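You operate a simulated robot arm through the tools that you are given. There is no shell and no other tool. Be economical: measure what you need, move in short steps, check, and stop when the job is done.

You run a simulated robot arm. Do the job below in one go: nothing can be reset, and whatever is moved stays where it is left.

Task
Put the tin labelled "crackers" from the table top on the fridge counter and the tin that says "oats" on the white side plate. Open the pale drawer, take the lemon half and leave it inside floor and shut the drawer again. Open the hood flap. Do these in any order. Set down upright: tin.

The check looks at the end state, three seconds after you hand in, the way a careful person would. Anything else that was tipped, shoved, dropped, spilled or broken makes it a failure.

Robot
A 6-joint arm with a two-finger parallel gripper on a trunk, on a base that drives. Base frame: it is fixed to the floor where the robot stands at the start and does not move with it; the origin is under the middle of the robot, x ahead of it, y to its left, z up. Units: cm, degrees, N and s.
Its first joint turns from -166.0 to 166.0 degrees. Places, roughly: fridge counter [-160, 270, 90]; hood flap [-230, 210, 150]; pale drawer [40, -90, 70]; pale drawer floor [40, -100, 70]. Payload 3.43 kg.
Tool frame: the origin (TCP) lies between the finger pads and is the grasp point; the fingertips stand 3.4 cm ahead of it; z points along the fingers, y is the line along which they close. Largest opening 12.8 cm; finger width 2.4, thickness 1.2; the body of the gripper, 4.8 by 13 cm, starts 9.6 cm behind the TCP.
Orientation is told as [roll, pitch, yaw] about the base's x, y, z axes, in that order, counted from this pose: with the fingers straight down and closing along the base's y, the tool's x points along the base's -x, its y along +y and its z along -z.

Tools
- The arm moves only by the tool nudge_tool. Its argument "commands" is a list of rows, each a list of 3 entries, a list of its own where there are three numbers: the shift along the tool's x, y, z in cm, then the turn, a rotation vector about the tool's x, y, z in degrees, then the opening in per cent of the stroke, from 0 (shut) to 100 (fully open). In form: [[[x, y, z], [ax, ay, az], gripper], ...]. A call has 1 to 10 rows; each row is the pose to reach, as a shift and turn from the pose commanded when the call began, along the tool's axes at that moment. A row lasts 0.2 s, in which the tool goes at most 5 cm and 8.6 degrees; a call with a longer step from one row to the next is refused whole, and so is a gripper value outside its range. A pose out of reach is approached as far as the arm can. The call stops where the force on the tool passes 40 N (or 10 N more than at its start, if that is more) or the arm is blocked; 0.2 s more then pass. Each finger travels about 15.3 cm/s and halts on what it meets, pressing with about 36 N; the grip force reading is that of the motor and also rises with nothing between the fingers. The clock runs only during rows and for 0.2 s after the last one: add rows that repeat a pose to give the fingers time. It gives the time, the measured TCP pose, the force on the tool (base axes), the opening and the grip force at its end, in the units of the frame above (readings bear some noise), with the torque about the TCP (base axes, N m) and any sound that the robot's microphone picked up.
- Cameras (640 x 400 px; columns grow to the right, rows downward): "scene" is now at [15.17, 15.79, 121.68]; the picture's right is [-0.65, -0.76, 0.00], its down [-0.31, 0.27, -0.91] and it looks along [0.70, -0.59, -0.41] (base axes); focal length 214 px, centre (320, 200). "wrist" rides on the gripper at [7.6, -1.1, -16] in the tool frame; the picture's right is [0.15, 0.99, 0.00], its down [-0.88, 0.13, -0.46] and it looks along [-0.45, 0.07, 0.89] (tool axes); focal length 234 px, centre (320, 200).
- grab_frame(camera): a new picture of that camera. It takes no simulated time.
- steer(legs): drives the robot by 1 to 6 legs, each [ahead, left, turn to the left] in cm, cm and degrees, along the robot's own axes; the way and the turn of a leg run together, so that a leg with both is an arc; at most 150 cm and 180 degrees a leg. The arm and the cameras ride along, it lands a little off, and it stops where it bumps. It gives what a move gives.
- aim_head(pan, tilt): turns the head with the scene camera to pan (to the left, within 143 degrees either way) and tilt (down, from -29 to 69), counted from straight ahead of the robot. It gives what a move gives.
- pixel_to_xyz(camera, pixels): for up to 12 pixels [column, row] of the newest picture of that camera ("zoom" is the newest enlarged one), the place [x, y, z] in the base frame of the surface seen there, good to about 0.3 cm. It takes no simulated time.
- zoom(camera, box): a new picture of the part [left, top, right, bottom] of that camera's present view, enlarged. It takes no simulated time.
- close_job(): hands the job in; it is judged then, once.

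Work in short steps. Measure before you move; look again where a grasp or a placing could have gone wrong, and mend it. You have 110 turns and 78 pictures in all, those below and enlarged ones among them. Open the gripper and draw the arm clear of the work before you hand the job in, unless the task says otherwise; then end with one line.

The tools are called after "Request:" as a command line: name --argument value ..., lists and objects as JSON in quotes. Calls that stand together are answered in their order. nudge_tool: Moves the arm, as the interface text tells. Its arguments: {"type":"object","properties":{"commands":{"type":"array","items":{"type":"array"}}},"required":["commands"]} The other tools are called the same way: steer (legs) drives the base; aim_head (pan, tilt) turns the head that bears the scene camera; grab_frame (camera) takes a picture; pixel_to_xyz (camera, pixels) gives the place of the surface under pixels of a picture; zoom (camera, box) takes an enlarged picture of a part of a camera's view; close_job () hands the job in.

At the start:

```text
time_s: 0.0
tool_pos: [75.9, -21.24, 108.61]
tool_rot: [-0.1, 0.1, 0.0]
force: [-0.3, 0.3, -0.6]
torque: [0.0, -0.01, 0.03]
opening: 12.8
grasp_force: 0.1
robot x, y, heading: [-0.18, 0.22, -0.1]
head pan, tilt: [-40.3, 24.2]
```

scene: 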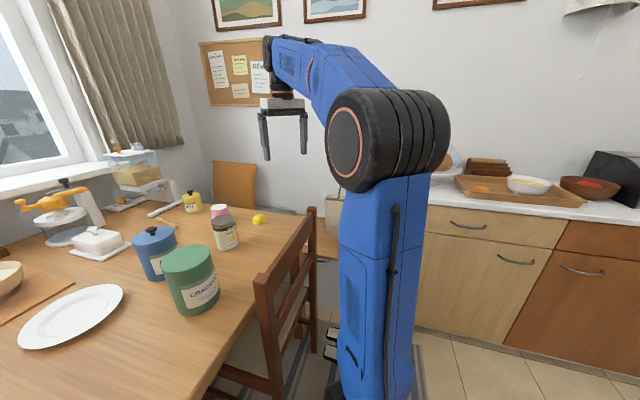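
wrist: 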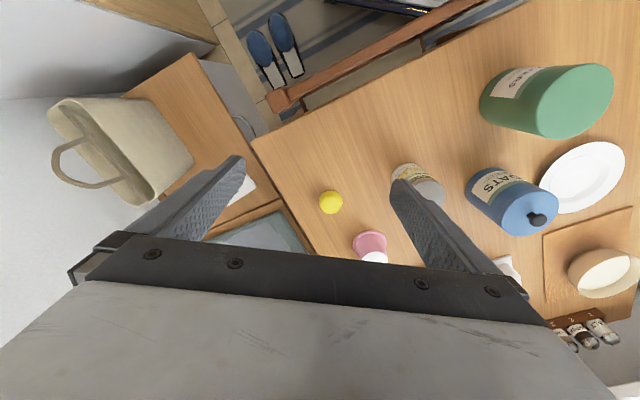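

The scene picture shows the green crackers tin (190,280), blue oats tin (155,252), plate (70,315), and something yellow (259,218). I measure these and the pale drawer front (505,225).

Request:
pixel_to_xyz --camera "scene" --pixels '[[187, 258], [197, 295], [155, 237], [160, 265], [70, 315], [122, 290], [20, 345], [259, 218], [468, 224], [515, 262], [400, 220], [550, 240]]'

Request:
zoom --camera "scene" --box '[0, 160, 320, 360]'

Request:
zoom --camera "scene" --box '[400, 130, 640, 280]'

```text
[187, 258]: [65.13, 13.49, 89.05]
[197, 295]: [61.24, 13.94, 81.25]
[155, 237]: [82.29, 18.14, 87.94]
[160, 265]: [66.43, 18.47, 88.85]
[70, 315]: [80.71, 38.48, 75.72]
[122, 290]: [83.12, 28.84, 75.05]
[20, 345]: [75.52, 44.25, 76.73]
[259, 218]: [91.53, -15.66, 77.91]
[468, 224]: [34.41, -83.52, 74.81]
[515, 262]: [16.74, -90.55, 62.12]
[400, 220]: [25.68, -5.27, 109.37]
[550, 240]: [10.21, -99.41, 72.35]
```

```text
2.00 times, centred on (160, 260) of scene
```

zoom: 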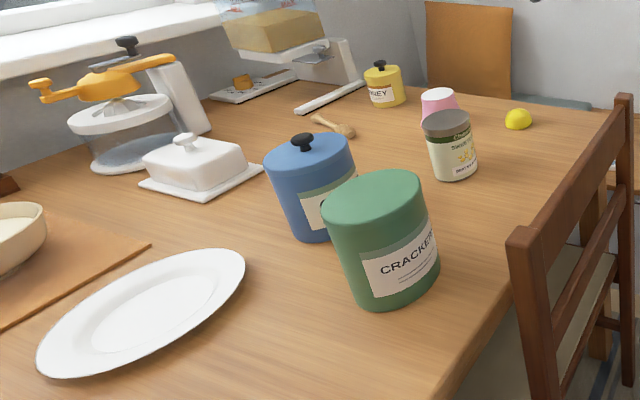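

```text
2.67 times, centred on (520, 205) of scene
```

zoom: 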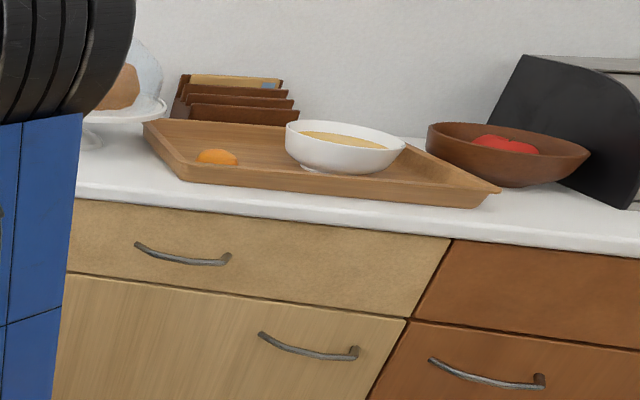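

The pale drawer handle is near (34,-84,75); the lemon half near (91.5,-15.7,78). Now I look toward the fridge counter and hood.

Request:
aim_head --pan 128 --tilt 10

Request:
grab_frame --camera "scene"

Request:
aim_head --pan 35 --tilt 25

Request:
grab_frame --camera "scene"

```text
time_s: 2.6
tool_pos: [75.92, -21.18, 108.61]
tool_rot: [-0.2, 0.0, 0.0]
force: [-0.1, -0.7, -0.1]
torque: [-0.01, 0.01, 0.05]
opening: 12.78
grasp_force: 0.1
robot x, y, heading: [0.04, 0.17, 0.2]
head pan, tilt: [128.0, 10.0]
```

```text
73 pictures are left
```

scene: 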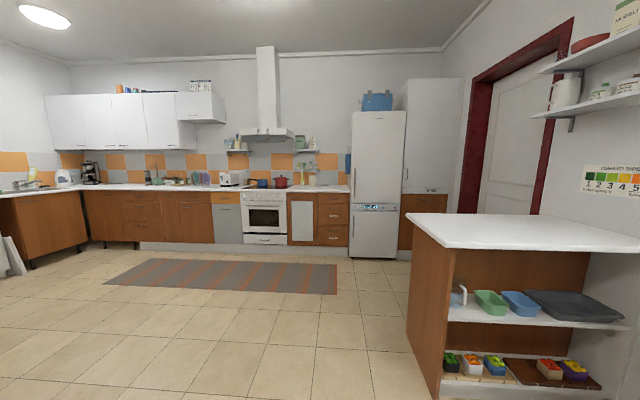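

```text
time_s: 4.2
tool_pos: [75.97, -21.17, 108.66]
tool_rot: [0.0, 0.1, 0.0]
force: [-0.4, 0.0, 0.6]
torque: [0.0, 0.0, 0.02]
opening: 12.79
grasp_force: 0.0
robot x, y, heading: [0.22, -0.12, 0.1]
head pan, tilt: [35.0, 25.0]
```

```text
72 pictures are left
```

scene: 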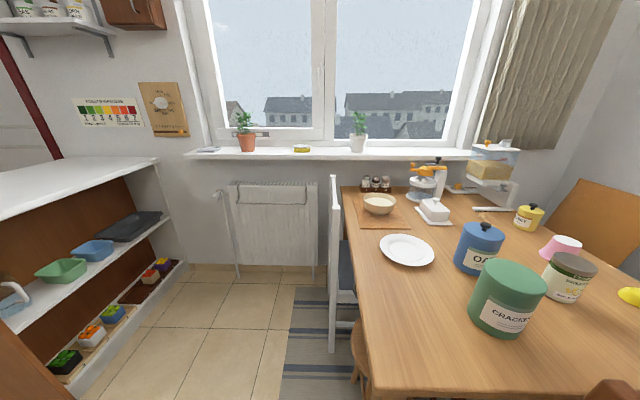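

The white plate is at (406,250), oats at (479,248), crackers at (508,297). I measure plate edges, tin tops and bases, and lemon, then look back.

Request:
pixel_to_xyz --camera "scene" --pixels '[[380, 245], [433, 256], [407, 234], [405, 267], [406, 250], [486, 228], [478, 268], [479, 246], [511, 275], [474, 275], [541, 284], [508, 265]]'

Request:
pixel_to_xyz --camera "scene" --pixels '[[500, 332], [632, 290], [632, 298], [460, 233], [500, 237], [575, 262], [561, 245], [80, 180], [434, 205], [376, 395], [379, 200], [567, 298]]'

Request:
zoom --camera "scene" --box '[340, 150, 640, 350]'

Request:
aim_head --pan 128 --tilt 10

Request:
zoom --camera "scene" --box '[200, 80, 456, 240]'

```text
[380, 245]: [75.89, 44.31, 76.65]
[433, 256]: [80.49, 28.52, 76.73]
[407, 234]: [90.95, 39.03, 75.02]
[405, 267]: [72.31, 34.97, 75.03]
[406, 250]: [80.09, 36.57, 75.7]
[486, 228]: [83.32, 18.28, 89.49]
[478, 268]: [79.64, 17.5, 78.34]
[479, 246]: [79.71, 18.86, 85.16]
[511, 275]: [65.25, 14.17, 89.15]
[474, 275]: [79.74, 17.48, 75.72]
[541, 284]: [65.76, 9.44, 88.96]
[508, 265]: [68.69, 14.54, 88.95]
```

```text
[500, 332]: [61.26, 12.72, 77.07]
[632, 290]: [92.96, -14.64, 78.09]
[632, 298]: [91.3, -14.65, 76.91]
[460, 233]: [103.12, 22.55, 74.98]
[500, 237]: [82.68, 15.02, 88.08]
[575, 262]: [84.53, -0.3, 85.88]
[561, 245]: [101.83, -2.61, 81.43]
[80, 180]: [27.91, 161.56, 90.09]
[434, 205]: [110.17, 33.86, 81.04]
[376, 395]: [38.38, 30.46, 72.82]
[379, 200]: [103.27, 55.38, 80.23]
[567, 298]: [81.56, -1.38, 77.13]
```

```text
2.00 times, centred on (490, 250) of scene
```

zoom: 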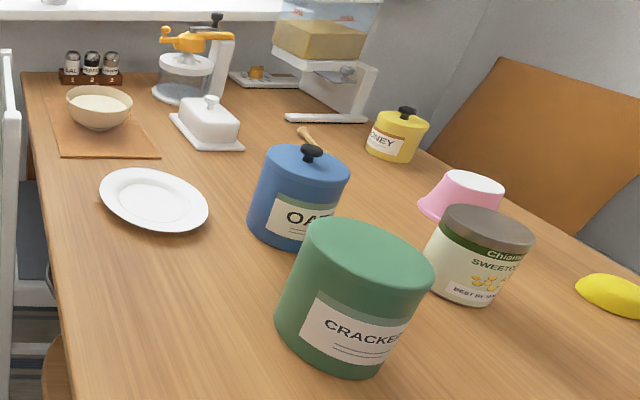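

```text
time_s: 5.9
tool_pos: [75.81, -21.09, 108.68]
tool_rot: [0.0, 0.0, -0.1]
force: [0.3, -0.5, 0.1]
torque: [0.01, -0.01, -0.01]
opening: 12.79
grasp_force: 0.1
robot x, y, heading: [0.01, -0.15, 0.0]
head pan, tilt: [128.0, 10.0]
```

```text
2.50 times, centred on (328, 160) of scene
```

zoom: 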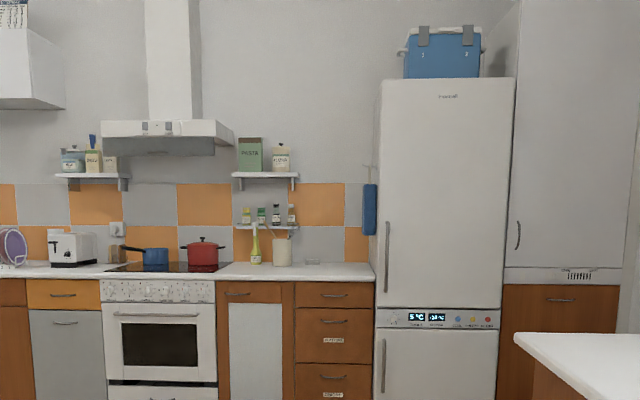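

I measure the counter left of the fridge (zoom ~(335,270)), the hood front (165,130), the peninsula, and floor landmarks.

Request:
pixel_to_xyz --camera "zoom" --pixels '[[335, 270], [240, 272], [360, 278], [165, 130], [215, 128], [104, 130], [185, 145], [180, 272], [335, 305], [440, 300], [555, 340], [283, 250]]'

Request:
zoom --camera "scene" --box '[230, 110, 358, 190]'

```text
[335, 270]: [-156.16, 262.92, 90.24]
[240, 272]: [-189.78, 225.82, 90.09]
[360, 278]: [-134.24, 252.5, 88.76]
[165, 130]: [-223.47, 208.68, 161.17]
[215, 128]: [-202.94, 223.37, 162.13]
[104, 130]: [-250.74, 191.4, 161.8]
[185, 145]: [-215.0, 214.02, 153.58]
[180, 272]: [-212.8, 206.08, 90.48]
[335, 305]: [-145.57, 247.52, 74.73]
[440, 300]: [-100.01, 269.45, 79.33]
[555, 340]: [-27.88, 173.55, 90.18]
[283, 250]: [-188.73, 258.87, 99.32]
```

```text
5.00 times, centred on (294, 150) of scene
```

zoom: 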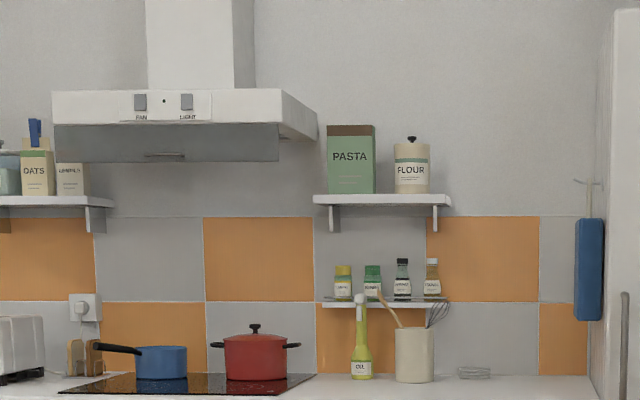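

The hood flap is the grey panel with handle under the hood front (zoom (165,155)). Now I measure tins from the wrist picture: green rim (540,130)-(610,75), blue rim, lemon (331,202).

Request:
pixel_to_xyz --camera "wrist" --pixels '[[543, 100], [608, 95], [575, 68], [575, 132], [507, 212], [555, 200], [528, 190], [528, 232], [331, 202], [321, 202], [342, 202], [331, 192]]'

Request:
aim_head --pan -55 --tilt 35

Request:
grab_frame --camera "scene"

```text
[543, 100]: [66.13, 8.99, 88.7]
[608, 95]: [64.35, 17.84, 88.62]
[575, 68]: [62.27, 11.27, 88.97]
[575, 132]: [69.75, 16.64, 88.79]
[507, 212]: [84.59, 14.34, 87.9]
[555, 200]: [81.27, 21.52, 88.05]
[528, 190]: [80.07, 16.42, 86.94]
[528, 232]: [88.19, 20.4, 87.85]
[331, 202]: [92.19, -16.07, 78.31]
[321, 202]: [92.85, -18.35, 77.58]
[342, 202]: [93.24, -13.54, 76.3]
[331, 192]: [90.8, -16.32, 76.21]
```

```text
time_s: 8.7
tool_pos: [75.87, -21.15, 108.62]
tool_rot: [0.0, 0.0, 0.0]
force: [0.5, -0.1, -0.2]
torque: [0.01, 0.01, -0.01]
opening: 12.78
grasp_force: 0.1
robot x, y, heading: [-0.13, 0.11, 0.3]
head pan, tilt: [-55.0, 35.0]
```

```text
68 pictures are left
```

scene: 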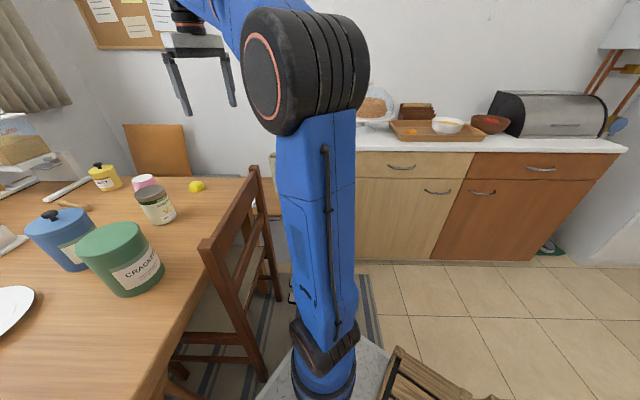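

Oats' centre is about (83.3,18.0), top z 88, radius ~4.8; crackers' centre (65.9,13.8). I move over the oats at the present height, open.

Request:
nudge_tool --commands '[[[-0.8, 4.4, 0], [0, 0, 0], 100], [[-1.6, 8.7, 0], [0, 0, 0], 100], [[-2.5, 13.1, 0], [0, 0, 0], 100], [[-3.3, 17.4, 0], [0, 0, 0], 100], [[-4.1, 21.8, 0], [0, 0, 0], 100], [[-4.9, 26.1, 0], [0, 0, 0], 100], [[-5.8, 30.5, 0], [0, 0, 0], 100], [[-6.6, 34.8, 0], [0, 0, 0], 100], [[-7.4, 39.2, 0], [0, 0, 0], 100], [[-7.4, 39.2, 0], [0, 0, 0], 100]]'

Request:
grab_frame --camera "wrist"

```text
time_s: 10.8
tool_pos: [83.33, 18.0, 108.6]
tool_rot: [-0.1, -0.1, -0.1]
force: [0.3, -0.6, -0.2]
torque: [0.02, -0.02, 0.01]
opening: 12.81
grasp_force: 0.0
robot x, y, heading: [-0.07, -0.09, -0.3]
head pan, tilt: [-55.0, 35.0]
```

```text
67 pictures are left
```

wrist: 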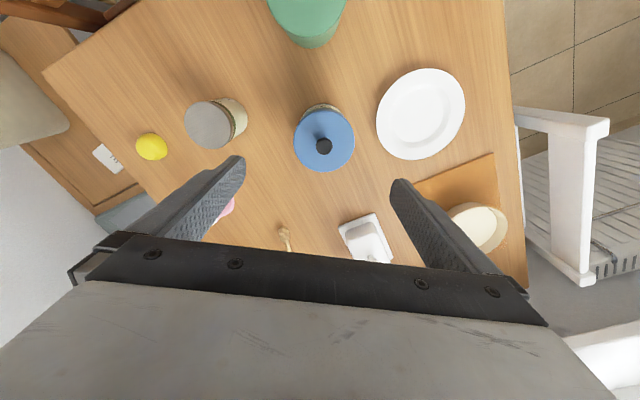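

The oats lid is seen whole at (324,140), rim (294..354). I measure rim, plate and the surrounding items.

Request:
pixel_to_xyz --camera "wrist" --pixels '[[297, 142], [351, 142], [324, 112], [324, 169], [323, 146], [378, 114], [463, 98], [431, 70], [410, 158], [421, 113], [152, 147], [346, 225]]'

```text
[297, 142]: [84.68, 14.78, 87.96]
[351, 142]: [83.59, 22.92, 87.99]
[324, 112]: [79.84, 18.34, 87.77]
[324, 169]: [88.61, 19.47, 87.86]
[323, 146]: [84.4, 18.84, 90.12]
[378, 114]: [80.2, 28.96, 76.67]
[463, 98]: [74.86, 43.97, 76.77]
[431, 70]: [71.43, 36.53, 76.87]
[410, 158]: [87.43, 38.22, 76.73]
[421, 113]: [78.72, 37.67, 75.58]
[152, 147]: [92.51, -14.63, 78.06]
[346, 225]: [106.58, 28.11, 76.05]
```

Oats' centre refined to (84.2,18.9), plate centre (79.1,36.9), plate floor z 75.6. I descend around the tin.

Request:
nudge_tool --commands '[[[-0.9, 0.9, 4], [0, 0, 0], 100], [[-0.9, 0.9, 8.5], [0, 0, 0], 100], [[-0.9, 0.9, 13], [0, 0, 0], 100], [[-0.9, 0.9, 17], [0, 0, 0], 100], [[-0.9, 0.9, 20], [0, 0, 0], 100], [[-0.9, 0.9, 23], [0, 0, 0], 100], [[-0.9, 0.9, 25.2], [0, 0, 0], 100], [[-0.9, 0.9, 25.2], [0, 0, 0], 100]]'

Request:
grab_frame --camera "wrist"

```text
time_s: 12.7
tool_pos: [84.18, 18.89, 83.38]
tool_rot: [0.0, 0.0, 0.0]
force: [0.5, 0.0, -0.4]
torque: [0.0, -0.03, -0.01]
opening: 12.84
grasp_force: 0.0
robot x, y, heading: [0.16, 0.03, 0.1]
head pan, tilt: [-55.0, 35.0]
```

```text
66 pictures are left
```

wrist: 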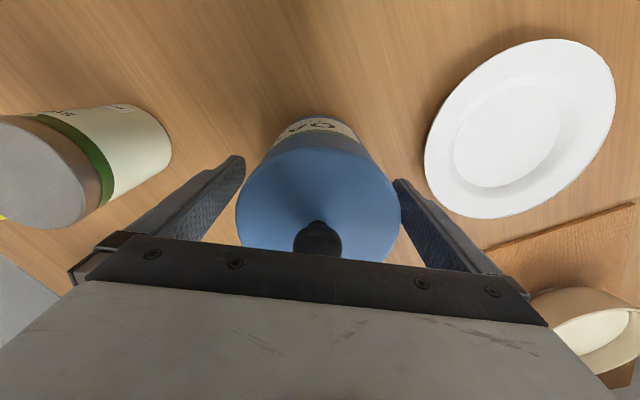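

The tin stands between the fingers, centred. I close.

Request:
nudge_tool --commands '[[[0, 0, 0], [0, 0, 0], 70], [[0, 0, 0], [0, 0, 0], 40], [[0, 0, 0], [0, 0, 0], 40], [[0, 0, 0], [0, 0, 0], 40]]'

```text
time_s: 13.7
tool_pos: [84.2, 19.0, 83.46]
tool_rot: [-0.1, 0.0, 0.0]
force: [0.1, -2.1, -1.0]
torque: [0.04, 0.0, 0.0]
opening: 9.55
grasp_force: 36.0
robot x, y, heading: [0.17, -0.12, -0.0]
head pan, tilt: [-55.0, 35.0]
```

Gripped at 9.55 cm. I lift 8 cm and carry it over the plate.

Request:
nudge_tool --commands '[[[0, 0, -2], [0, 0, 0], 40], [[0, 0, -5], [0, 0, 0], 40], [[0, 0, -8], [0, 0, 0], 40], [[1, 3.6, -8], [0, 0, 0], 40], [[2, 7.2, -8], [0, 0, 0], 40], [[3, 10.8, -8], [0, 0, 0], 40], [[4, 14.4, -8], [0, 0, 0], 40], [[5.1, 18, -8], [0, 0, 0], 40], [[5.1, 18, -8], [0, 0, 0], 40]]'

Request:
grab_frame --camera "wrist"

```text
time_s: 15.7
tool_pos: [78.93, 37.03, 91.48]
tool_rot: [-0.2, 0.0, -0.1]
force: [-0.5, 0.1, -6.5]
torque: [0.05, 0.0, 0.02]
opening: 9.55
grasp_force: 36.0
robot x, y, heading: [0.18, -0.17, -0.1]
head pan, tilt: [-55.0, 35.0]
heard: snap
```

```text
65 pictures are left
```

wrist: 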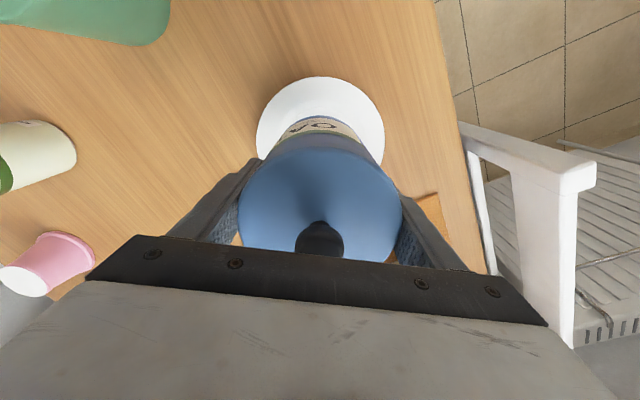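

A "snap" was heard, so I look at the scene before setting down.

Request:
aim_head --pan 25 --tilt 30

Request:
grab_frame --camera "scene"

```text
time_s: 17.2
tool_pos: [78.89, 36.96, 91.4]
tool_rot: [-0.1, 0.0, 0.0]
force: [-0.4, 0.1, -5.8]
torque: [-0.01, -0.01, -0.03]
opening: 9.57
grasp_force: 35.7
robot x, y, heading: [-0.07, 0.24, 0.2]
head pan, tilt: [25.0, 30.0]
```

```text
64 pictures are left
```

scene: 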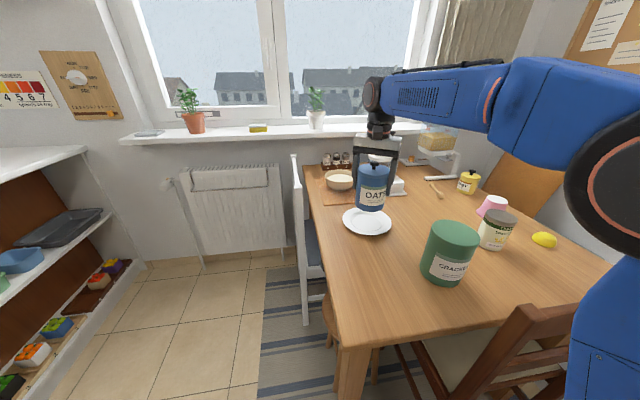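

Nothing is disturbed. I lower the tin onto the plate, watching the force.

Request:
nudge_tool --commands '[[[0, 0, 3], [0, 0, 0], 40], [[0, 0, 5.5], [0, 0, 0], 40], [[0, 0, 6.5], [0, 0, 0], 40], [[0, 0, 7.0], [0, 0, 0], 40], [[0, 0, 7.2], [0, 0, 0], 40], [[0, 0, 7.2], [0, 0, 0], 40]]'

```text
time_s: 18.6
tool_pos: [79.0, 36.84, 84.24]
tool_rot: [-0.1, 0.1, -0.1]
force: [0.3, -0.2, -6.5]
torque: [-0.02, 0.04, 0.0]
opening: 9.59
grasp_force: 36.3
robot x, y, heading: [-0.18, -0.05, 0.1]
head pan, tilt: [25.0, 30.0]
```

Still hanging (−6.5 N); I lower in fine steps.

Request:
nudge_tool --commands '[[[0, 0, 0.15], [0, 0, 0], 40], [[0, 0, 0.3], [0, 0, 0], 40], [[0, 0, 0.45], [0, 0, 0], 40], [[0, 0, 0.45], [0, 0, 0], 40]]'

```text
time_s: 19.6
tool_pos: [79.04, 37.01, 83.89]
tool_rot: [0.0, -0.2, 0.1]
force: [3.4, 7.2, 14.6]
torque: [-0.01, 0.04, 0.01]
opening: 9.57
grasp_force: 35.9
robot x, y, heading: [0.24, 0.04, 0.2]
head pan, tilt: [25.0, 30.0]
```

The tin is on the plate (+14.6 N). I ease up slightly, open and rise.

Request:
nudge_tool --commands '[[[0, 0, 0.2], [0, 0, 0], 40], [[0, 0, 0.2], [0, 0, 0], 100], [[0, 0, 0.2], [0, 0, 0], 100], [[0, 0, 0], [0, 0, 0], 100], [[0, 0, -4], [0, 0, 0], 100], [[0, 0, -8], [0, 0, 0], 100], [[0, 0, -13], [0, 0, 0], 100], [[0, 0, -17], [0, 0, 0], 100]]'

Request:
grab_frame --camera "wrist"

```text
time_s: 21.4
tool_pos: [79.34, 37.09, 100.9]
tool_rot: [-0.1, 0.0, 0.0]
force: [-0.4, 0.2, -0.3]
torque: [-0.02, 0.01, 0.01]
opening: 12.8
grasp_force: 0.0
robot x, y, heading: [-0.26, 0.06, 0.2]
head pan, tilt: [25.0, 30.0]
heard: snap
```

```text
63 pictures are left
```

wrist: 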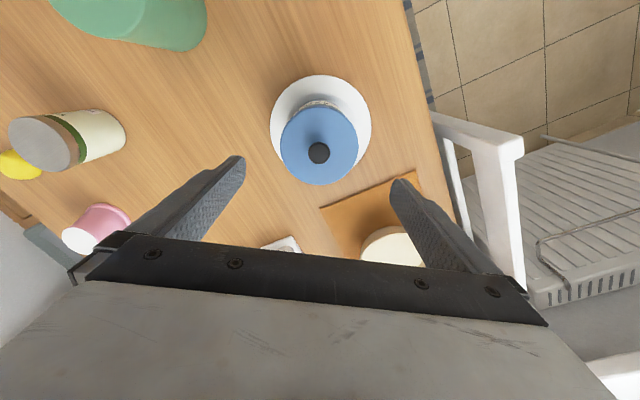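

Oats stands on the plate. Next the drawer: I look at it.

Request:
aim_head --pan -80 --tilt 30

Request:
grab_frame --camera "scene"

```text
time_s: 23.2
tool_pos: [79.34, 37.03, 100.75]
tool_rot: [-0.1, 0.0, 0.0]
force: [0.5, 0.3, -0.1]
torque: [-0.04, -0.05, 0.02]
opening: 12.8
grasp_force: 0.0
robot x, y, heading: [0.28, 0.06, -0.1]
head pan, tilt: [-80.0, 30.0]
```

```text
62 pictures are left
```

scene: 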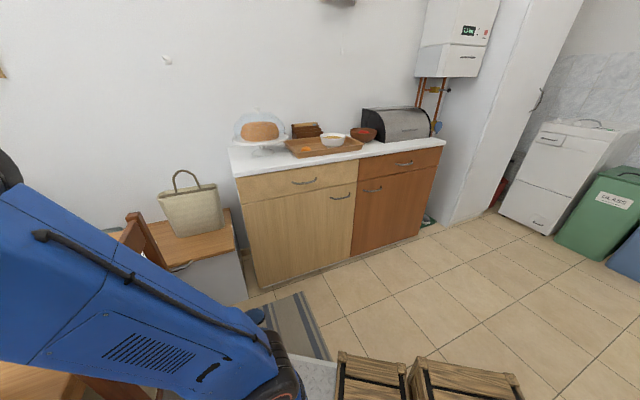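

I measure the drawer handle, front corners, counter edge, crates and chair.

Request:
pixel_to_xyz --camera "scene" --pixels '[[293, 183], [304, 182], [316, 179], [245, 193], [350, 177], [300, 194], [235, 175], [357, 158], [370, 365], [450, 370], [130, 230], [245, 290]]'

Request:
zoom --camera "scene" --box '[220, 120, 380, 220]'

```text
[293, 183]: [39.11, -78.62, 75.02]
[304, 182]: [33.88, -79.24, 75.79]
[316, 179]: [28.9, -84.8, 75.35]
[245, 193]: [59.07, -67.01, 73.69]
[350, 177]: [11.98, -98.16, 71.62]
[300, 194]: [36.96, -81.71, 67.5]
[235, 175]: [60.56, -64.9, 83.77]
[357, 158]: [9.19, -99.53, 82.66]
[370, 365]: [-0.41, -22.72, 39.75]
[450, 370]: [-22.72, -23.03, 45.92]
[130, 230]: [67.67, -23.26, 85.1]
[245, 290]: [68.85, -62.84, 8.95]
```

```text
4.00 times, centred on (300, 170) of scene
```

zoom: 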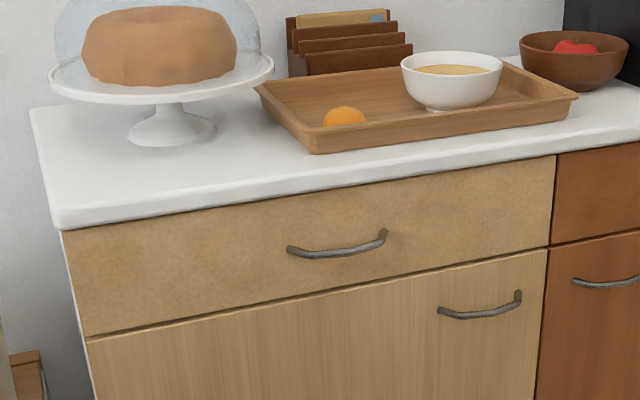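

The drawer front runs along (0.834,0.552), outward normal (-0.552,0.834); the handle bar's middle is near (34,-79.8,75.5) standing ~3.5 cm off. I swing the arm toward it at z≈108 while yawing to align.

Request:
nudge_tool --commands '[[[0, 0, -4.5], [0, 0, 0], 100], [[1.4, -4.5, -7.4], [0, 0, -3.35], 100], [[2.8, -9.2, -7.4], [0, 0, -6.7], 100], [[4.2, -13.9, -7.4], [0, 0, -10], 100], [[5.6, -18.6, -7.4], [0, 0, -13.4], 100], [[7, -23.3, -7.4], [0, 0, -17], 100], [[8.4, -28, -7.4], [0, 0, -21], 100], [[9.8, -32.7, -7.4], [0, 0, -25], 100], [[11.2, -37.4, -7.4], [0, 0, -29], 100], [[12.6, -42.1, -7.4], [0, 0, -33.5], 100]]'

```text
refused: row 2 steps farther than a row can; nothing moved
```

Request:
nudge_tool --commands '[[[0, 0, -4.5], [0, 0, 0], 100], [[1, -3.5, -7.4], [0, 0, -3.35], 100], [[2.4, -8.2, -7.4], [0, 0, -6.7], 100], [[3.8, -12.9, -7.4], [0, 0, -10], 100], [[5.2, -17.6, -7.4], [0, 0, -13.4], 100], [[6.6, -22.3, -7.4], [0, 0, -17], 100], [[8.0, -27, -7.4], [0, 0, -21], 100], [[9.4, -31.7, -7.4], [0, 0, -25], 100], [[10.8, -36.4, -7.4], [0, 0, -29], 100], [[12.2, -41.1, -7.4], [0, 0, -33.5], 100]]'

```text
time_s: 25.4
tool_pos: [67.1, -3.88, 108.14]
tool_rot: [0.0, 0.0, 33.5]
force: [0.0, 0.5, 0.2]
torque: [0.04, -0.01, -0.04]
opening: 12.78
grasp_force: 0.2
robot x, y, heading: [-0.14, -0.42, -0.1]
head pan, tilt: [-80.0, 30.0]
```

Heading good. I translate on toward the drawer.

Request:
nudge_tool --commands '[[[4.3, -1.8, 0.5], [0, 0, 0], 100], [[8.6, -3.6, 1.1], [0, 0, 0], 100], [[12.9, -5.4, 1.6], [0, 0, 0], 100], [[17.2, -7.2, 2.2], [0, 0, 0], 100], [[21.5, -9, 2.7], [0, 0, 0], 100], [[25.9, -10.7, 3.2], [0, 0, 0], 100], [[30.2, -12.5, 3.8], [0, 0, 0], 100], [[34.5, -14.3, 4.3], [0, 0, 0], 100], [[38.8, -16.1, 4.9], [0, 0, 0], 100], [[43.1, -17.9, 5.4], [0, 0, 0], 100]]'

Request:
nudge_tool --commands '[[[4.3, -1.8, 0.5], [8, 0, 0], 100], [[8.6, -3.6, 1.1], [16, 0, 0], 100], [[12.9, -5.4, 1.6], [24, 0, 0], 100], [[17.2, -7.2, 2.2], [32, 0, 0], 100], [[21.6, -9, 2.7], [40, 0, 0], 100], [[21.6, -9, 2.7], [48, 0, 0], 100], [[21.6, -9, 2.7], [56, 0, 0], 100], [[21.6, -9, 2.7], [64, 0, 0], 100], [[21.6, -9, 2.7], [65, 0, 0], 100]]'

Request:
grab_frame --camera "wrist"

Request:
grab_frame --camera "scene"

```text
time_s: 27.6
tool_pos: [40.76, -42.88, 102.85]
tool_rot: [-0.1, 0.0, 33.5]
force: [0.4, 0.7, 0.2]
torque: [-0.06, -0.02, -0.03]
opening: 12.79
grasp_force: 0.0
robot x, y, heading: [0.04, -0.02, -0.2]
head pan, tilt: [-80.0, 30.0]
```

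```text
time_s: 29.6
tool_pos: [27.8, -62.27, 100.16]
tool_rot: [-63.8, -0.1, 33.3]
force: [0.4, -0.9, 0.8]
torque: [-0.03, 0.01, 0.01]
opening: 12.79
grasp_force: 0.1
robot x, y, heading: [0.06, -0.07, -0.0]
head pan, tilt: [-80.0, 30.0]
```

```text
60 pictures are left
```

wrist: 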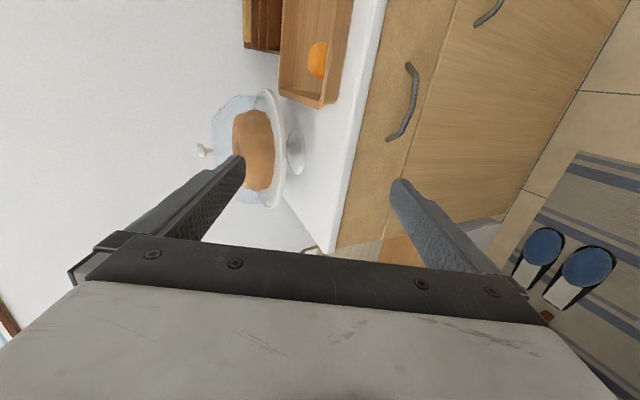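

```text
59 pictures are left
```

scene: 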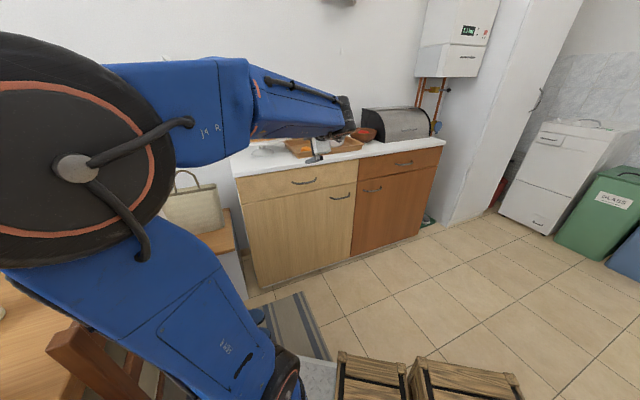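

The wrist sees the handle from (410,65) to (390,140). I measure its bar and the drawer edges.

Request:
pixel_to_xyz --camera "wrist" --pixels '[[409, 67], [415, 85], [414, 105], [407, 125], [391, 138], [380, 100], [430, 105], [350, 215], [402, 215], [400, 60], [368, 120], [412, 95]]'

```text
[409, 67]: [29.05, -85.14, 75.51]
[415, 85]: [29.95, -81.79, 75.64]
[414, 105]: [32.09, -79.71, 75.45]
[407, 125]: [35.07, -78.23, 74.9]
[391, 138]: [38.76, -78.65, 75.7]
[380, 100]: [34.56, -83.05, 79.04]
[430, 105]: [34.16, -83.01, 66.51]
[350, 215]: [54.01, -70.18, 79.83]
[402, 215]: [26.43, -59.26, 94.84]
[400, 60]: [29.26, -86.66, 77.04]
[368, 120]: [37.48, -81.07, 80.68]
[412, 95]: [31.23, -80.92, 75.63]
```

Bar middle is about (32.6,-79.4,75.4). I descend to 10 cm in front of it, tilting to horizontal with a half opening.

Request:
nudge_tool --commands '[[[0.9, 3.3, 2.8], [4, 0, 0], 40], [[1.8, 6.5, 5.6], [8, 0, 0], 40], [[2.7, 9.8, 8.4], [12, 0, 0], 40], [[3.6, 13, 11.1], [17, 0, 0], 40], [[4.5, 16.3, 13.9], [21, 0, 0], 40], [[5.4, 19.6, 16.7], [25, 0, 0], 40], [[5.4, 19.6, 16.7], [25, 0, 0], 40], [[5.4, 19.6, 16.7], [25, 0, 0], 40]]'

Request:
grab_frame --camera "wrist"

```text
time_s: 31.4
tool_pos: [32.54, -71.01, 104.65]
tool_rot: [-74.3, -7.4, 29.0]
force: [-0.2, -1.3, -0.3]
torque: [0.01, -0.05, 0.0]
opening: 5.14
grasp_force: 0.0
out of reach, approached as far as the arm can: row 1, 2, 3, 4, 5, 6, 7, 8
robot x, y, heading: [-0.2, 0.04, -0.1]
head pan, tilt: [-80.0, 30.0]
```

```text
58 pictures are left
```

wrist: 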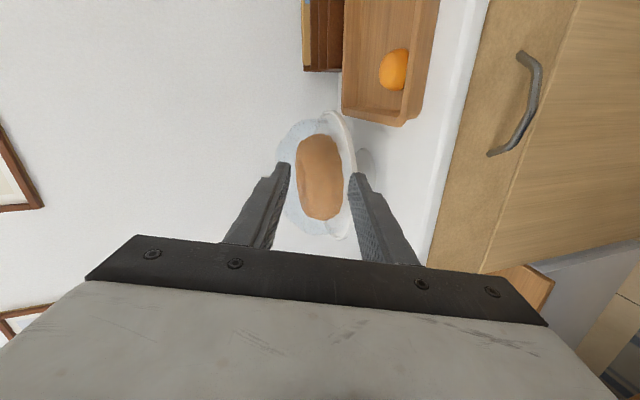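

The horizontal pose there is out of reach. I test a zero move to see which pose counts as commanded.

Request:
nudge_tool --commands '[[[0, 0, 0], [0, 0, 0], 40]]'

```text
time_s: 31.8
tool_pos: [32.5, -70.95, 104.65]
tool_rot: [-74.3, -7.4, 29.1]
force: [1.0, -0.3, -0.2]
torque: [0.0, -0.05, 0.01]
opening: 5.12
grasp_force: 0.1
robot x, y, heading: [-0.11, -0.11, -0.2]
head pan, tilt: [-80.0, 30.0]
```

Commanded equals measured. I re-orient to a 35° tilt, which should be reachable, staying at this height.

Request:
nudge_tool --commands '[[[0, 0, 0], [-6.6, 0.1, -1.5], 30], [[0, 0, 0], [-13.2, 0.2, -2.9], 30], [[0, 0, 0], [-19.8, 0.3, -4.4], 30], [[0, 0, 0], [-26.4, 0.4, -5.9], 30], [[0, 0, 0], [-33, 0.5, -7.3], 30], [[0, 0, 0], [-39.6, 0.6, -8.8], 30], [[0, 0, 0], [-39.6, 0.6, -8.8], 30]]'

```text
time_s: 33.4
tool_pos: [32.23, -71.59, 104.55]
tool_rot: [-34.8, 0.1, 33.7]
force: [-0.5, 0.1, 0.1]
torque: [0.03, -0.04, -0.01]
opening: 3.84
grasp_force: 0.0
robot x, y, heading: [0.04, 0.13, -0.1]
head pan, tilt: [-80.0, 30.0]
```

Orientation is as wanted. I go to the pre-grasp point 10 cm off the bar.

Request:
nudge_tool --commands '[[[0.8, 2.3, 3.2], [0, 0, 0], 22], [[1.6, 4.6, 6.5], [0, 0, 0], 22], [[2.4, 6.9, 9.7], [0, 0, 0], 22], [[3.2, 9.2, 13], [0, 0, 0], 22], [[4, 11.5, 16.2], [0, 0, 0], 22], [[4, 11.5, 16.2], [0, 0, 0], 22]]'

Request:
grab_frame --camera "wrist"

```text
time_s: 34.8
tool_pos: [28.73, -73.81, 84.75]
tool_rot: [-34.9, 0.1, 33.7]
force: [0.2, 0.3, 0.3]
torque: [0.03, -0.02, 0.0]
opening: 2.84
grasp_force: 0.0
robot x, y, heading: [0.09, -0.2, 0.0]
head pan, tilt: [-80.0, 30.0]
```

```text
57 pictures are left
```

wrist: 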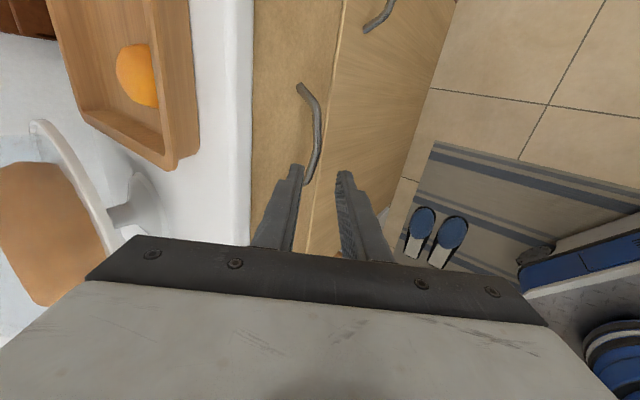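

The bar shows at (318,130), close to the fingers. I re-measure it.

Request:
pixel_to_xyz --camera "wrist" --pixels '[[301, 88], [312, 103], [317, 120], [318, 135], [316, 152], [311, 170], [306, 181], [280, 130], [330, 130], [245, 120]]'

```text
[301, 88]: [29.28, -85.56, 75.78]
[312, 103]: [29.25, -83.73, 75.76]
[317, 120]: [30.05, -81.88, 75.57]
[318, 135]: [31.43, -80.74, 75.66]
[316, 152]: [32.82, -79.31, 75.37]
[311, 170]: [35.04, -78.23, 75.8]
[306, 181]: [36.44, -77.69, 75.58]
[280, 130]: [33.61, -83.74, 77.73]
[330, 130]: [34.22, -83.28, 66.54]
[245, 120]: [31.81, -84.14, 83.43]
```

Bar is where expected. I advance 10 cm along the tool, biased 0.3 cm inward, then close.

Request:
nudge_tool --commands '[[[0, -0.3, 3], [0, 0, 0], 22], [[0, -0.3, 6], [0, 0, 0], 22], [[0, -0.3, 8.5], [0, 0, 0], 22], [[0, -0.3, 10], [0, 0, 0], 22], [[0, -0.3, 10], [0, 0, 0], 22]]'

Request:
grab_frame --camera "wrist"

```text
time_s: 36.0
tool_pos: [31.88, -78.73, 76.9]
tool_rot: [-34.9, 0.0, 33.7]
force: [-0.4, -0.5, -0.2]
torque: [-0.02, 0.01, -0.02]
opening: 2.82
grasp_force: 0.1
robot x, y, heading: [-0.49, -0.12, -0.1]
head pan, tilt: [-80.0, 30.0]
```

```text
56 pictures are left
```

wrist: 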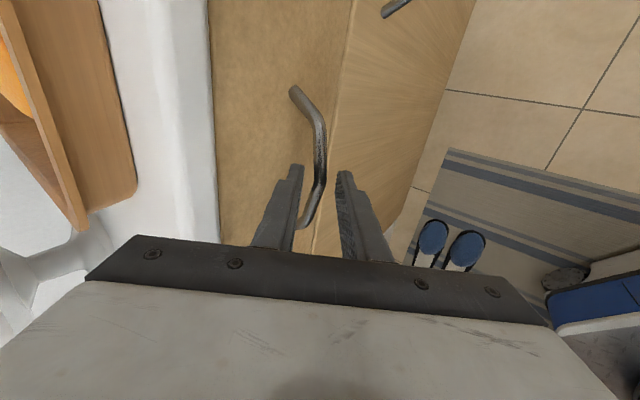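

The bar is between the fingers. I close on it.

Request:
nudge_tool --commands '[[[0, 0, 0], [0, 0, 0], 10], [[0, 0, 0], [0, 0, 0], 0], [[0, 0, 0], [0, 0, 0], 0]]'

```text
time_s: 36.8
tool_pos: [32.03, -78.86, 76.82]
tool_rot: [-34.9, 0.1, 33.7]
force: [4.1, -2.0, 8.6]
torque: [-0.09, -0.17, 0.09]
opening: 1.06
grasp_force: 44.2
robot x, y, heading: [0.15, -0.28, -0.3]
head pan, tilt: [-80.0, 30.0]
```

Gripped (1.06 cm). I pull outward along the normal.

Request:
nudge_tool --commands '[[[0, 0.8, -0.57], [0, 0, 0], 0], [[0, 2.0, -1.4], [0, 0, 0], 0], [[0, 3.7, -2.6], [0, 0, 0], 0], [[0, 5.3, -3.7], [0, 0, 0], 0], [[0, 7, -4.9], [0, 0, 0], 0], [[0, 8.6, -6], [0, 0, 0], 0], [[0, 10.2, -7.2], [0, 0, 0], 0], [[0, 11.9, -8.3], [0, 0, 0], 0], [[0, 13.5, -9.5], [0, 0, 0], 0], [[0, 15.2, -10.6], [0, 0, 0], 0]]'

Request:
grab_frame --camera "scene"

```text
time_s: 39.0
tool_pos: [21.58, -63.25, 76.98]
tool_rot: [-34.9, 0.0, 33.7]
force: [-8.0, -6.1, 21.8]
torque: [-0.72, 0.66, -0.75]
opening: 1.09
grasp_force: 44.3
robot x, y, heading: [0.0, -0.26, 0.1]
head pan, tilt: [-80.0, 30.0]
```

```text
55 pictures are left
```

scene: 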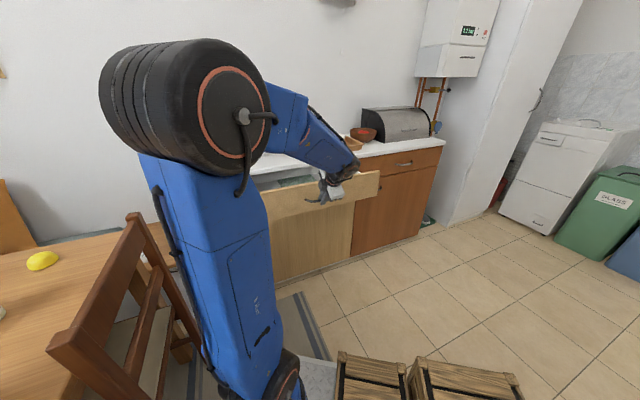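

The drawer slid out ~19 cm. I pull 6 cm more with a slight rise to relieve the vertical load.

Request:
nudge_tool --commands '[[[0, 0.7, -0.8], [0, 0, 0], 0], [[0, 2.2, -1.9], [0, 0, 0], 0], [[0, 3.8, -3.0], [0, 0, 0], 0], [[0, 4.8, -3.7], [0, 0, 0], 0], [[0, 4.8, -3.7], [0, 0, 0], 0]]'

```text
time_s: 39.9
tool_pos: [18.9, -59.33, 76.9]
tool_rot: [-34.6, 0.0, 33.6]
force: [-3.2, -2.7, -8.0]
torque: [-0.6, 1.06, -0.65]
opening: 1.07
grasp_force: 44.4
robot x, y, heading: [0.17, 0.02, -0.1]
head pan, tilt: [-80.0, 30.0]
stopped in row 4: the force on the tool passed its limit (the readings are from after the stop); the commanded pose is now the measured one
```

It hit the stop at about 23 cm. I release and back off along the tool.

Request:
nudge_tool --commands '[[[0, 0, 0], [0, 0, 0], 20], [[0, 0, 0], [0, 0, 0], 22], [[0, 0, 0], [0, 0, 0], 22], [[0, 0, -2], [0, 0, 0], 22], [[0, 0, -6], [0, 0, 0], 22], [[0, 0, -10], [0, 0, 0], 22], [[0, 0, -15], [0, 0, 0], 22], [[0, 0, -20], [0, 0, 0], 22]]'

Request:
grab_frame --camera "wrist"

Request:
grab_frame --camera "scene"

```text
time_s: 41.6
tool_pos: [12.65, -49.75, 93.39]
tool_rot: [-34.7, 0.0, 33.6]
force: [0.2, 0.4, -0.7]
torque: [-0.03, 0.01, 0.0]
opening: 2.82
grasp_force: 0.1
robot x, y, heading: [-0.35, -0.1, -0.1]
head pan, tilt: [-80.0, 30.0]
```

```text
54 pictures are left
```

wrist: 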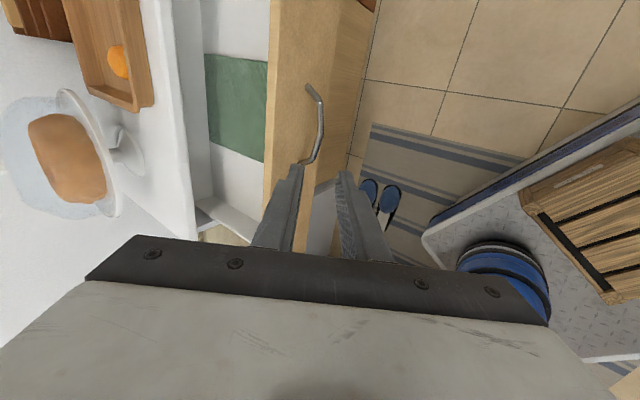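

```text
53 pictures are left
```

scene: 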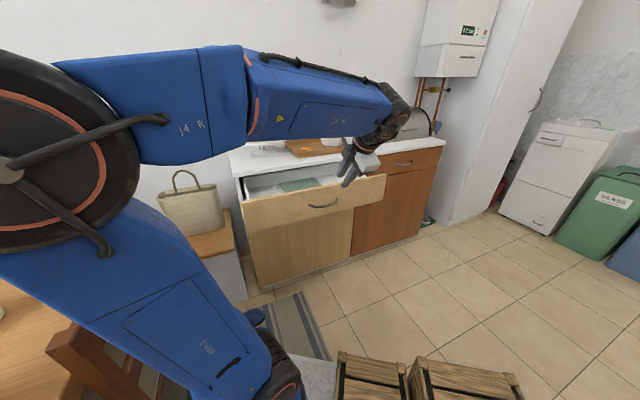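

The drawer is open; inside a green cloth lies at (236,105), white floor at (238,180) and (237,30). I measure.

Request:
pixel_to_xyz --camera "wrist" --pixels '[[238, 175], [237, 35], [236, 105], [265, 175], [213, 185], [190, 150], [235, 212], [272, 200], [275, 60], [185, 60], [240, 195], [208, 205]]'

Request:
zoom --camera "scene" --box '[220, 130, 400, 242]'

```text
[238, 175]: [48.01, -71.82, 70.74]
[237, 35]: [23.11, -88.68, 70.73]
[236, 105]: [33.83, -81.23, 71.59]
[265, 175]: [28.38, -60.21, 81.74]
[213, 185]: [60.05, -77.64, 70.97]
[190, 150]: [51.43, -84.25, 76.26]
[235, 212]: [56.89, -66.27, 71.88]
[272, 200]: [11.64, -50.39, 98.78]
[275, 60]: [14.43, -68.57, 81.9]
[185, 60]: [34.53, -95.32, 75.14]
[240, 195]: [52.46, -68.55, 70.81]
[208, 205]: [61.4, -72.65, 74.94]
```

```text
3.56 times, centred on (310, 186) of scene
```

zoom: 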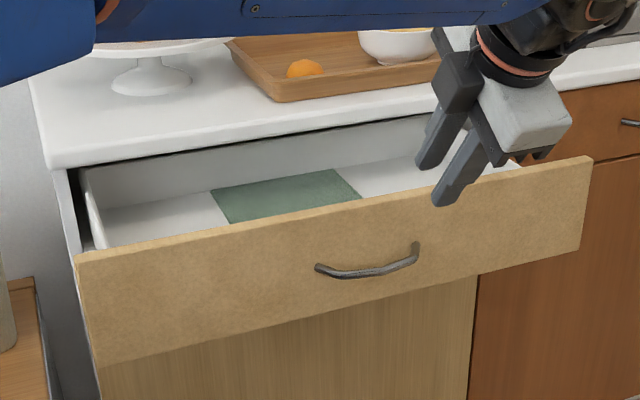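

Drawer floor z≈70.8; free white floor beside the cloth on the left. Target for the lemon is (44.6,-62.9). I lift and turn the tool back to straight down.

Request:
nudge_tool --commands '[[[0, -1.7, -2.5], [-7, 0, 0], 60], [[0, -3.4, -4.9], [-14, 0, 0], 60], [[0, -5.1, -7.4], [-21, 0, 0], 60], [[0, -6.8, -9.8], [-28, 0, 0], 60], [[0, -8.5, -12.3], [-34.8, 0, 0], 60], [[0, -8.5, -12.3], [-34.8, 0, 0], 60]]'

```text
time_s: 43.0
tool_pos: [12.6, -49.72, 108.32]
tool_rot: [0.2, 0.0, 33.6]
force: [0.8, 0.1, -0.9]
torque: [-0.03, -0.01, -0.01]
opening: 7.66
grasp_force: 0.0
robot x, y, heading: [0.13, 0.04, 0.2]
head pan, tilt: [-80.0, 30.0]
```

Now to the lemon, two calls of nine rows.

Request:
nudge_tool --commands '[[[-4.5, -0.8, 0], [0, 0, 0], 60], [[-9, -1.6, 0], [0, 0, 0], 60], [[-13.5, -2.4, 0], [0, 0, 0], 60], [[-18, -3.2, 0], [0, 0, 0], 60], [[-22.5, -4, 0], [0, 0, 0], 60], [[-27, -4.8, 0], [0, 0, 0], 60], [[-31.5, -5.6, 0], [0, 0, 0], 60], [[-36, -6.4, 0], [0, 0, 0], 60], [[-40.5, -7.2, 0], [0, 0, 0], 60]]'

Request:
nudge_tool --commands '[[[-4.5, -0.8, 0], [0, 0, 0], 60], [[-9, -1.6, 0], [0, 0, 0], 60], [[-13.5, -2.4, 0], [0, 0, 0], 60], [[-18, -3.2, 0], [0, 0, 0], 60], [[-22.5, -4, 0], [0, 0, 0], 60], [[-27, -4.8, 0], [0, 0, 0], 60], [[-31.5, -5.6, 0], [0, 0, 0], 60], [[-36, -6.4, 0], [0, 0, 0], 60], [[-40.5, -7.2, 0], [0, 0, 0], 60], [[-40.5, -7.2, 3], [0, 0, 0], 60]]'

Request:
zoom --camera "wrist" --box '[200, 50, 440, 200]'

```text
time_s: 45.0
tool_pos: [50.49, -33.38, 108.39]
tool_rot: [0.2, 0.0, 33.6]
force: [0.3, -0.3, 0.0]
torque: [-0.04, 0.01, -0.03]
opening: 7.68
grasp_force: 0.1
robot x, y, heading: [0.31, -0.27, 0.2]
head pan, tilt: [-80.0, 30.0]
```

```text
time_s: 47.2
tool_pos: [88.21, -16.8, 105.31]
tool_rot: [0.1, 0.0, 33.6]
force: [-0.4, -0.3, 0.0]
torque: [0.01, -0.01, 0.01]
opening: 7.67
grasp_force: 0.1
robot x, y, heading: [-0.02, -0.13, 0.0]
head pan, tilt: [-80.0, 30.0]
```

```text
2.67 times, centred on (320, 125) of wrist
```

zoom: 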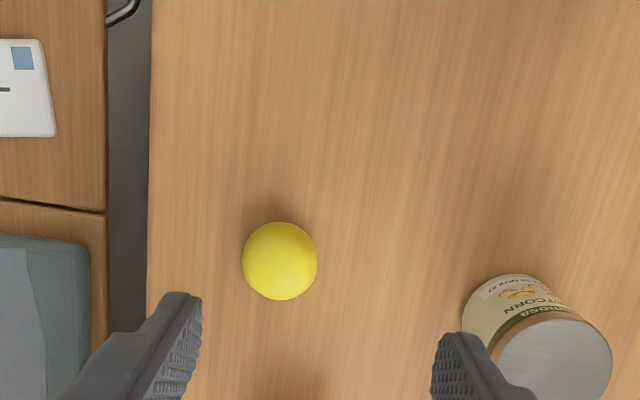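

The lemon is a round dome at zoom (280,261). I measure its rim and top.

Request:
pixel_to_xyz --camera "zoom" --pixels '[[246, 262], [314, 262], [280, 226], [280, 296], [280, 265], [280, 320], [225, 262]]'

```text
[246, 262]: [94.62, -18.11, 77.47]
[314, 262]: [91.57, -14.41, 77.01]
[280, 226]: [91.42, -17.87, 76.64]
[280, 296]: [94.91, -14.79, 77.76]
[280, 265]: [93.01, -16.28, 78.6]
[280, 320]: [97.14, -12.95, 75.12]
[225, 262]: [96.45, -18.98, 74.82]
```

Lemon centre (93.1,-16.3), radius 2.6. I descend so the tips stop just above the table.

Request:
nudge_tool --commands '[[[-2.2, -1.1, 3], [0, 0, 0], 60], [[-4.4, -2.3, 6], [0, 0, 0], 60], [[-4.4, -2.3, 11], [0, 0, 0], 60], [[-4.4, -2.3, 16], [0, 0, 0], 60], [[-4.4, -2.3, 20], [0, 0, 0], 60], [[-4.4, -2.3, 23.5], [0, 0, 0], 60], [[-4.4, -2.3, 25.5], [0, 0, 0], 60], [[-4.4, -2.3, 26.4], [0, 0, 0], 60], [[-4.4, -2.3, 26.4], [0, 0, 0], 60]]'

Request:
nudge_tool --commands '[[[0, 0, 0], [0, 0, 0], 45], [[0, 0, 0], [0, 0, 0], 30], [[0, 0, 0], [0, 0, 0], 20], [[0, 0, 0], [0, 0, 0], 20]]'

Request:
grab_frame --camera "wrist"

```text
time_s: 49.2
tool_pos: [93.06, -16.53, 78.97]
tool_rot: [0.0, 0.0, 33.6]
force: [-0.6, 0.3, 0.0]
torque: [0.01, 0.02, 0.0]
opening: 7.67
grasp_force: 0.2
robot x, y, heading: [0.22, -0.14, -0.1]
head pan, tilt: [-80.0, 30.0]
```

```text
time_s: 50.2
tool_pos: [93.06, -16.62, 78.85]
tool_rot: [0.1, 0.0, 33.6]
force: [0.6, -0.2, -1.4]
torque: [0.0, -0.04, -0.05]
opening: 5.41
grasp_force: 36.0
robot x, y, heading: [0.27, 0.03, -0.1]
head pan, tilt: [-80.0, 30.0]
```

```text
50 pictures are left
```

wrist: 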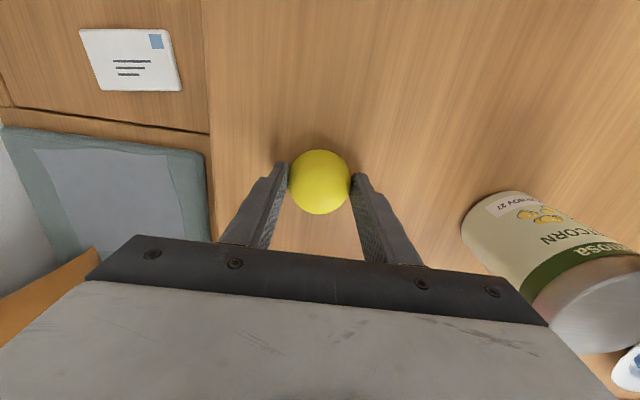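

Gripped at 5.4 cm. I lift slowly and check.

Request:
nudge_tool --commands '[[[0, 0, -1], [0, 0, 0], 20], [[0, 0, -4], [0, 0, 0], 20], [[0, 0, -8], [0, 0, 0], 20], [[0, 0, -13], [0, 0, 0], 20], [[0, 0, -18], [0, 0, 0], 20], [[0, 0, -23], [0, 0, 0], 20]]'

Request:
grab_frame --camera "wrist"

```text
time_s: 51.6
tool_pos: [93.09, -16.48, 102.29]
tool_rot: [0.1, 0.0, 33.6]
force: [-0.1, 0.6, -0.8]
torque: [-0.02, 0.02, 0.02]
opening: 5.41
grasp_force: 36.2
robot x, y, heading: [-0.06, -0.18, -0.1]
head pan, tilt: [-80.0, 30.0]
```

```text
49 pictures are left
```

wrist: 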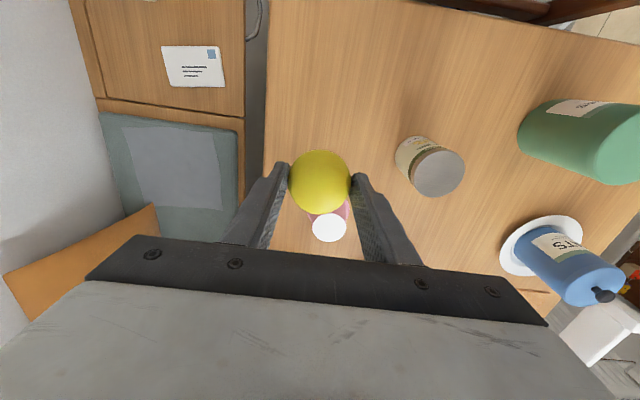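

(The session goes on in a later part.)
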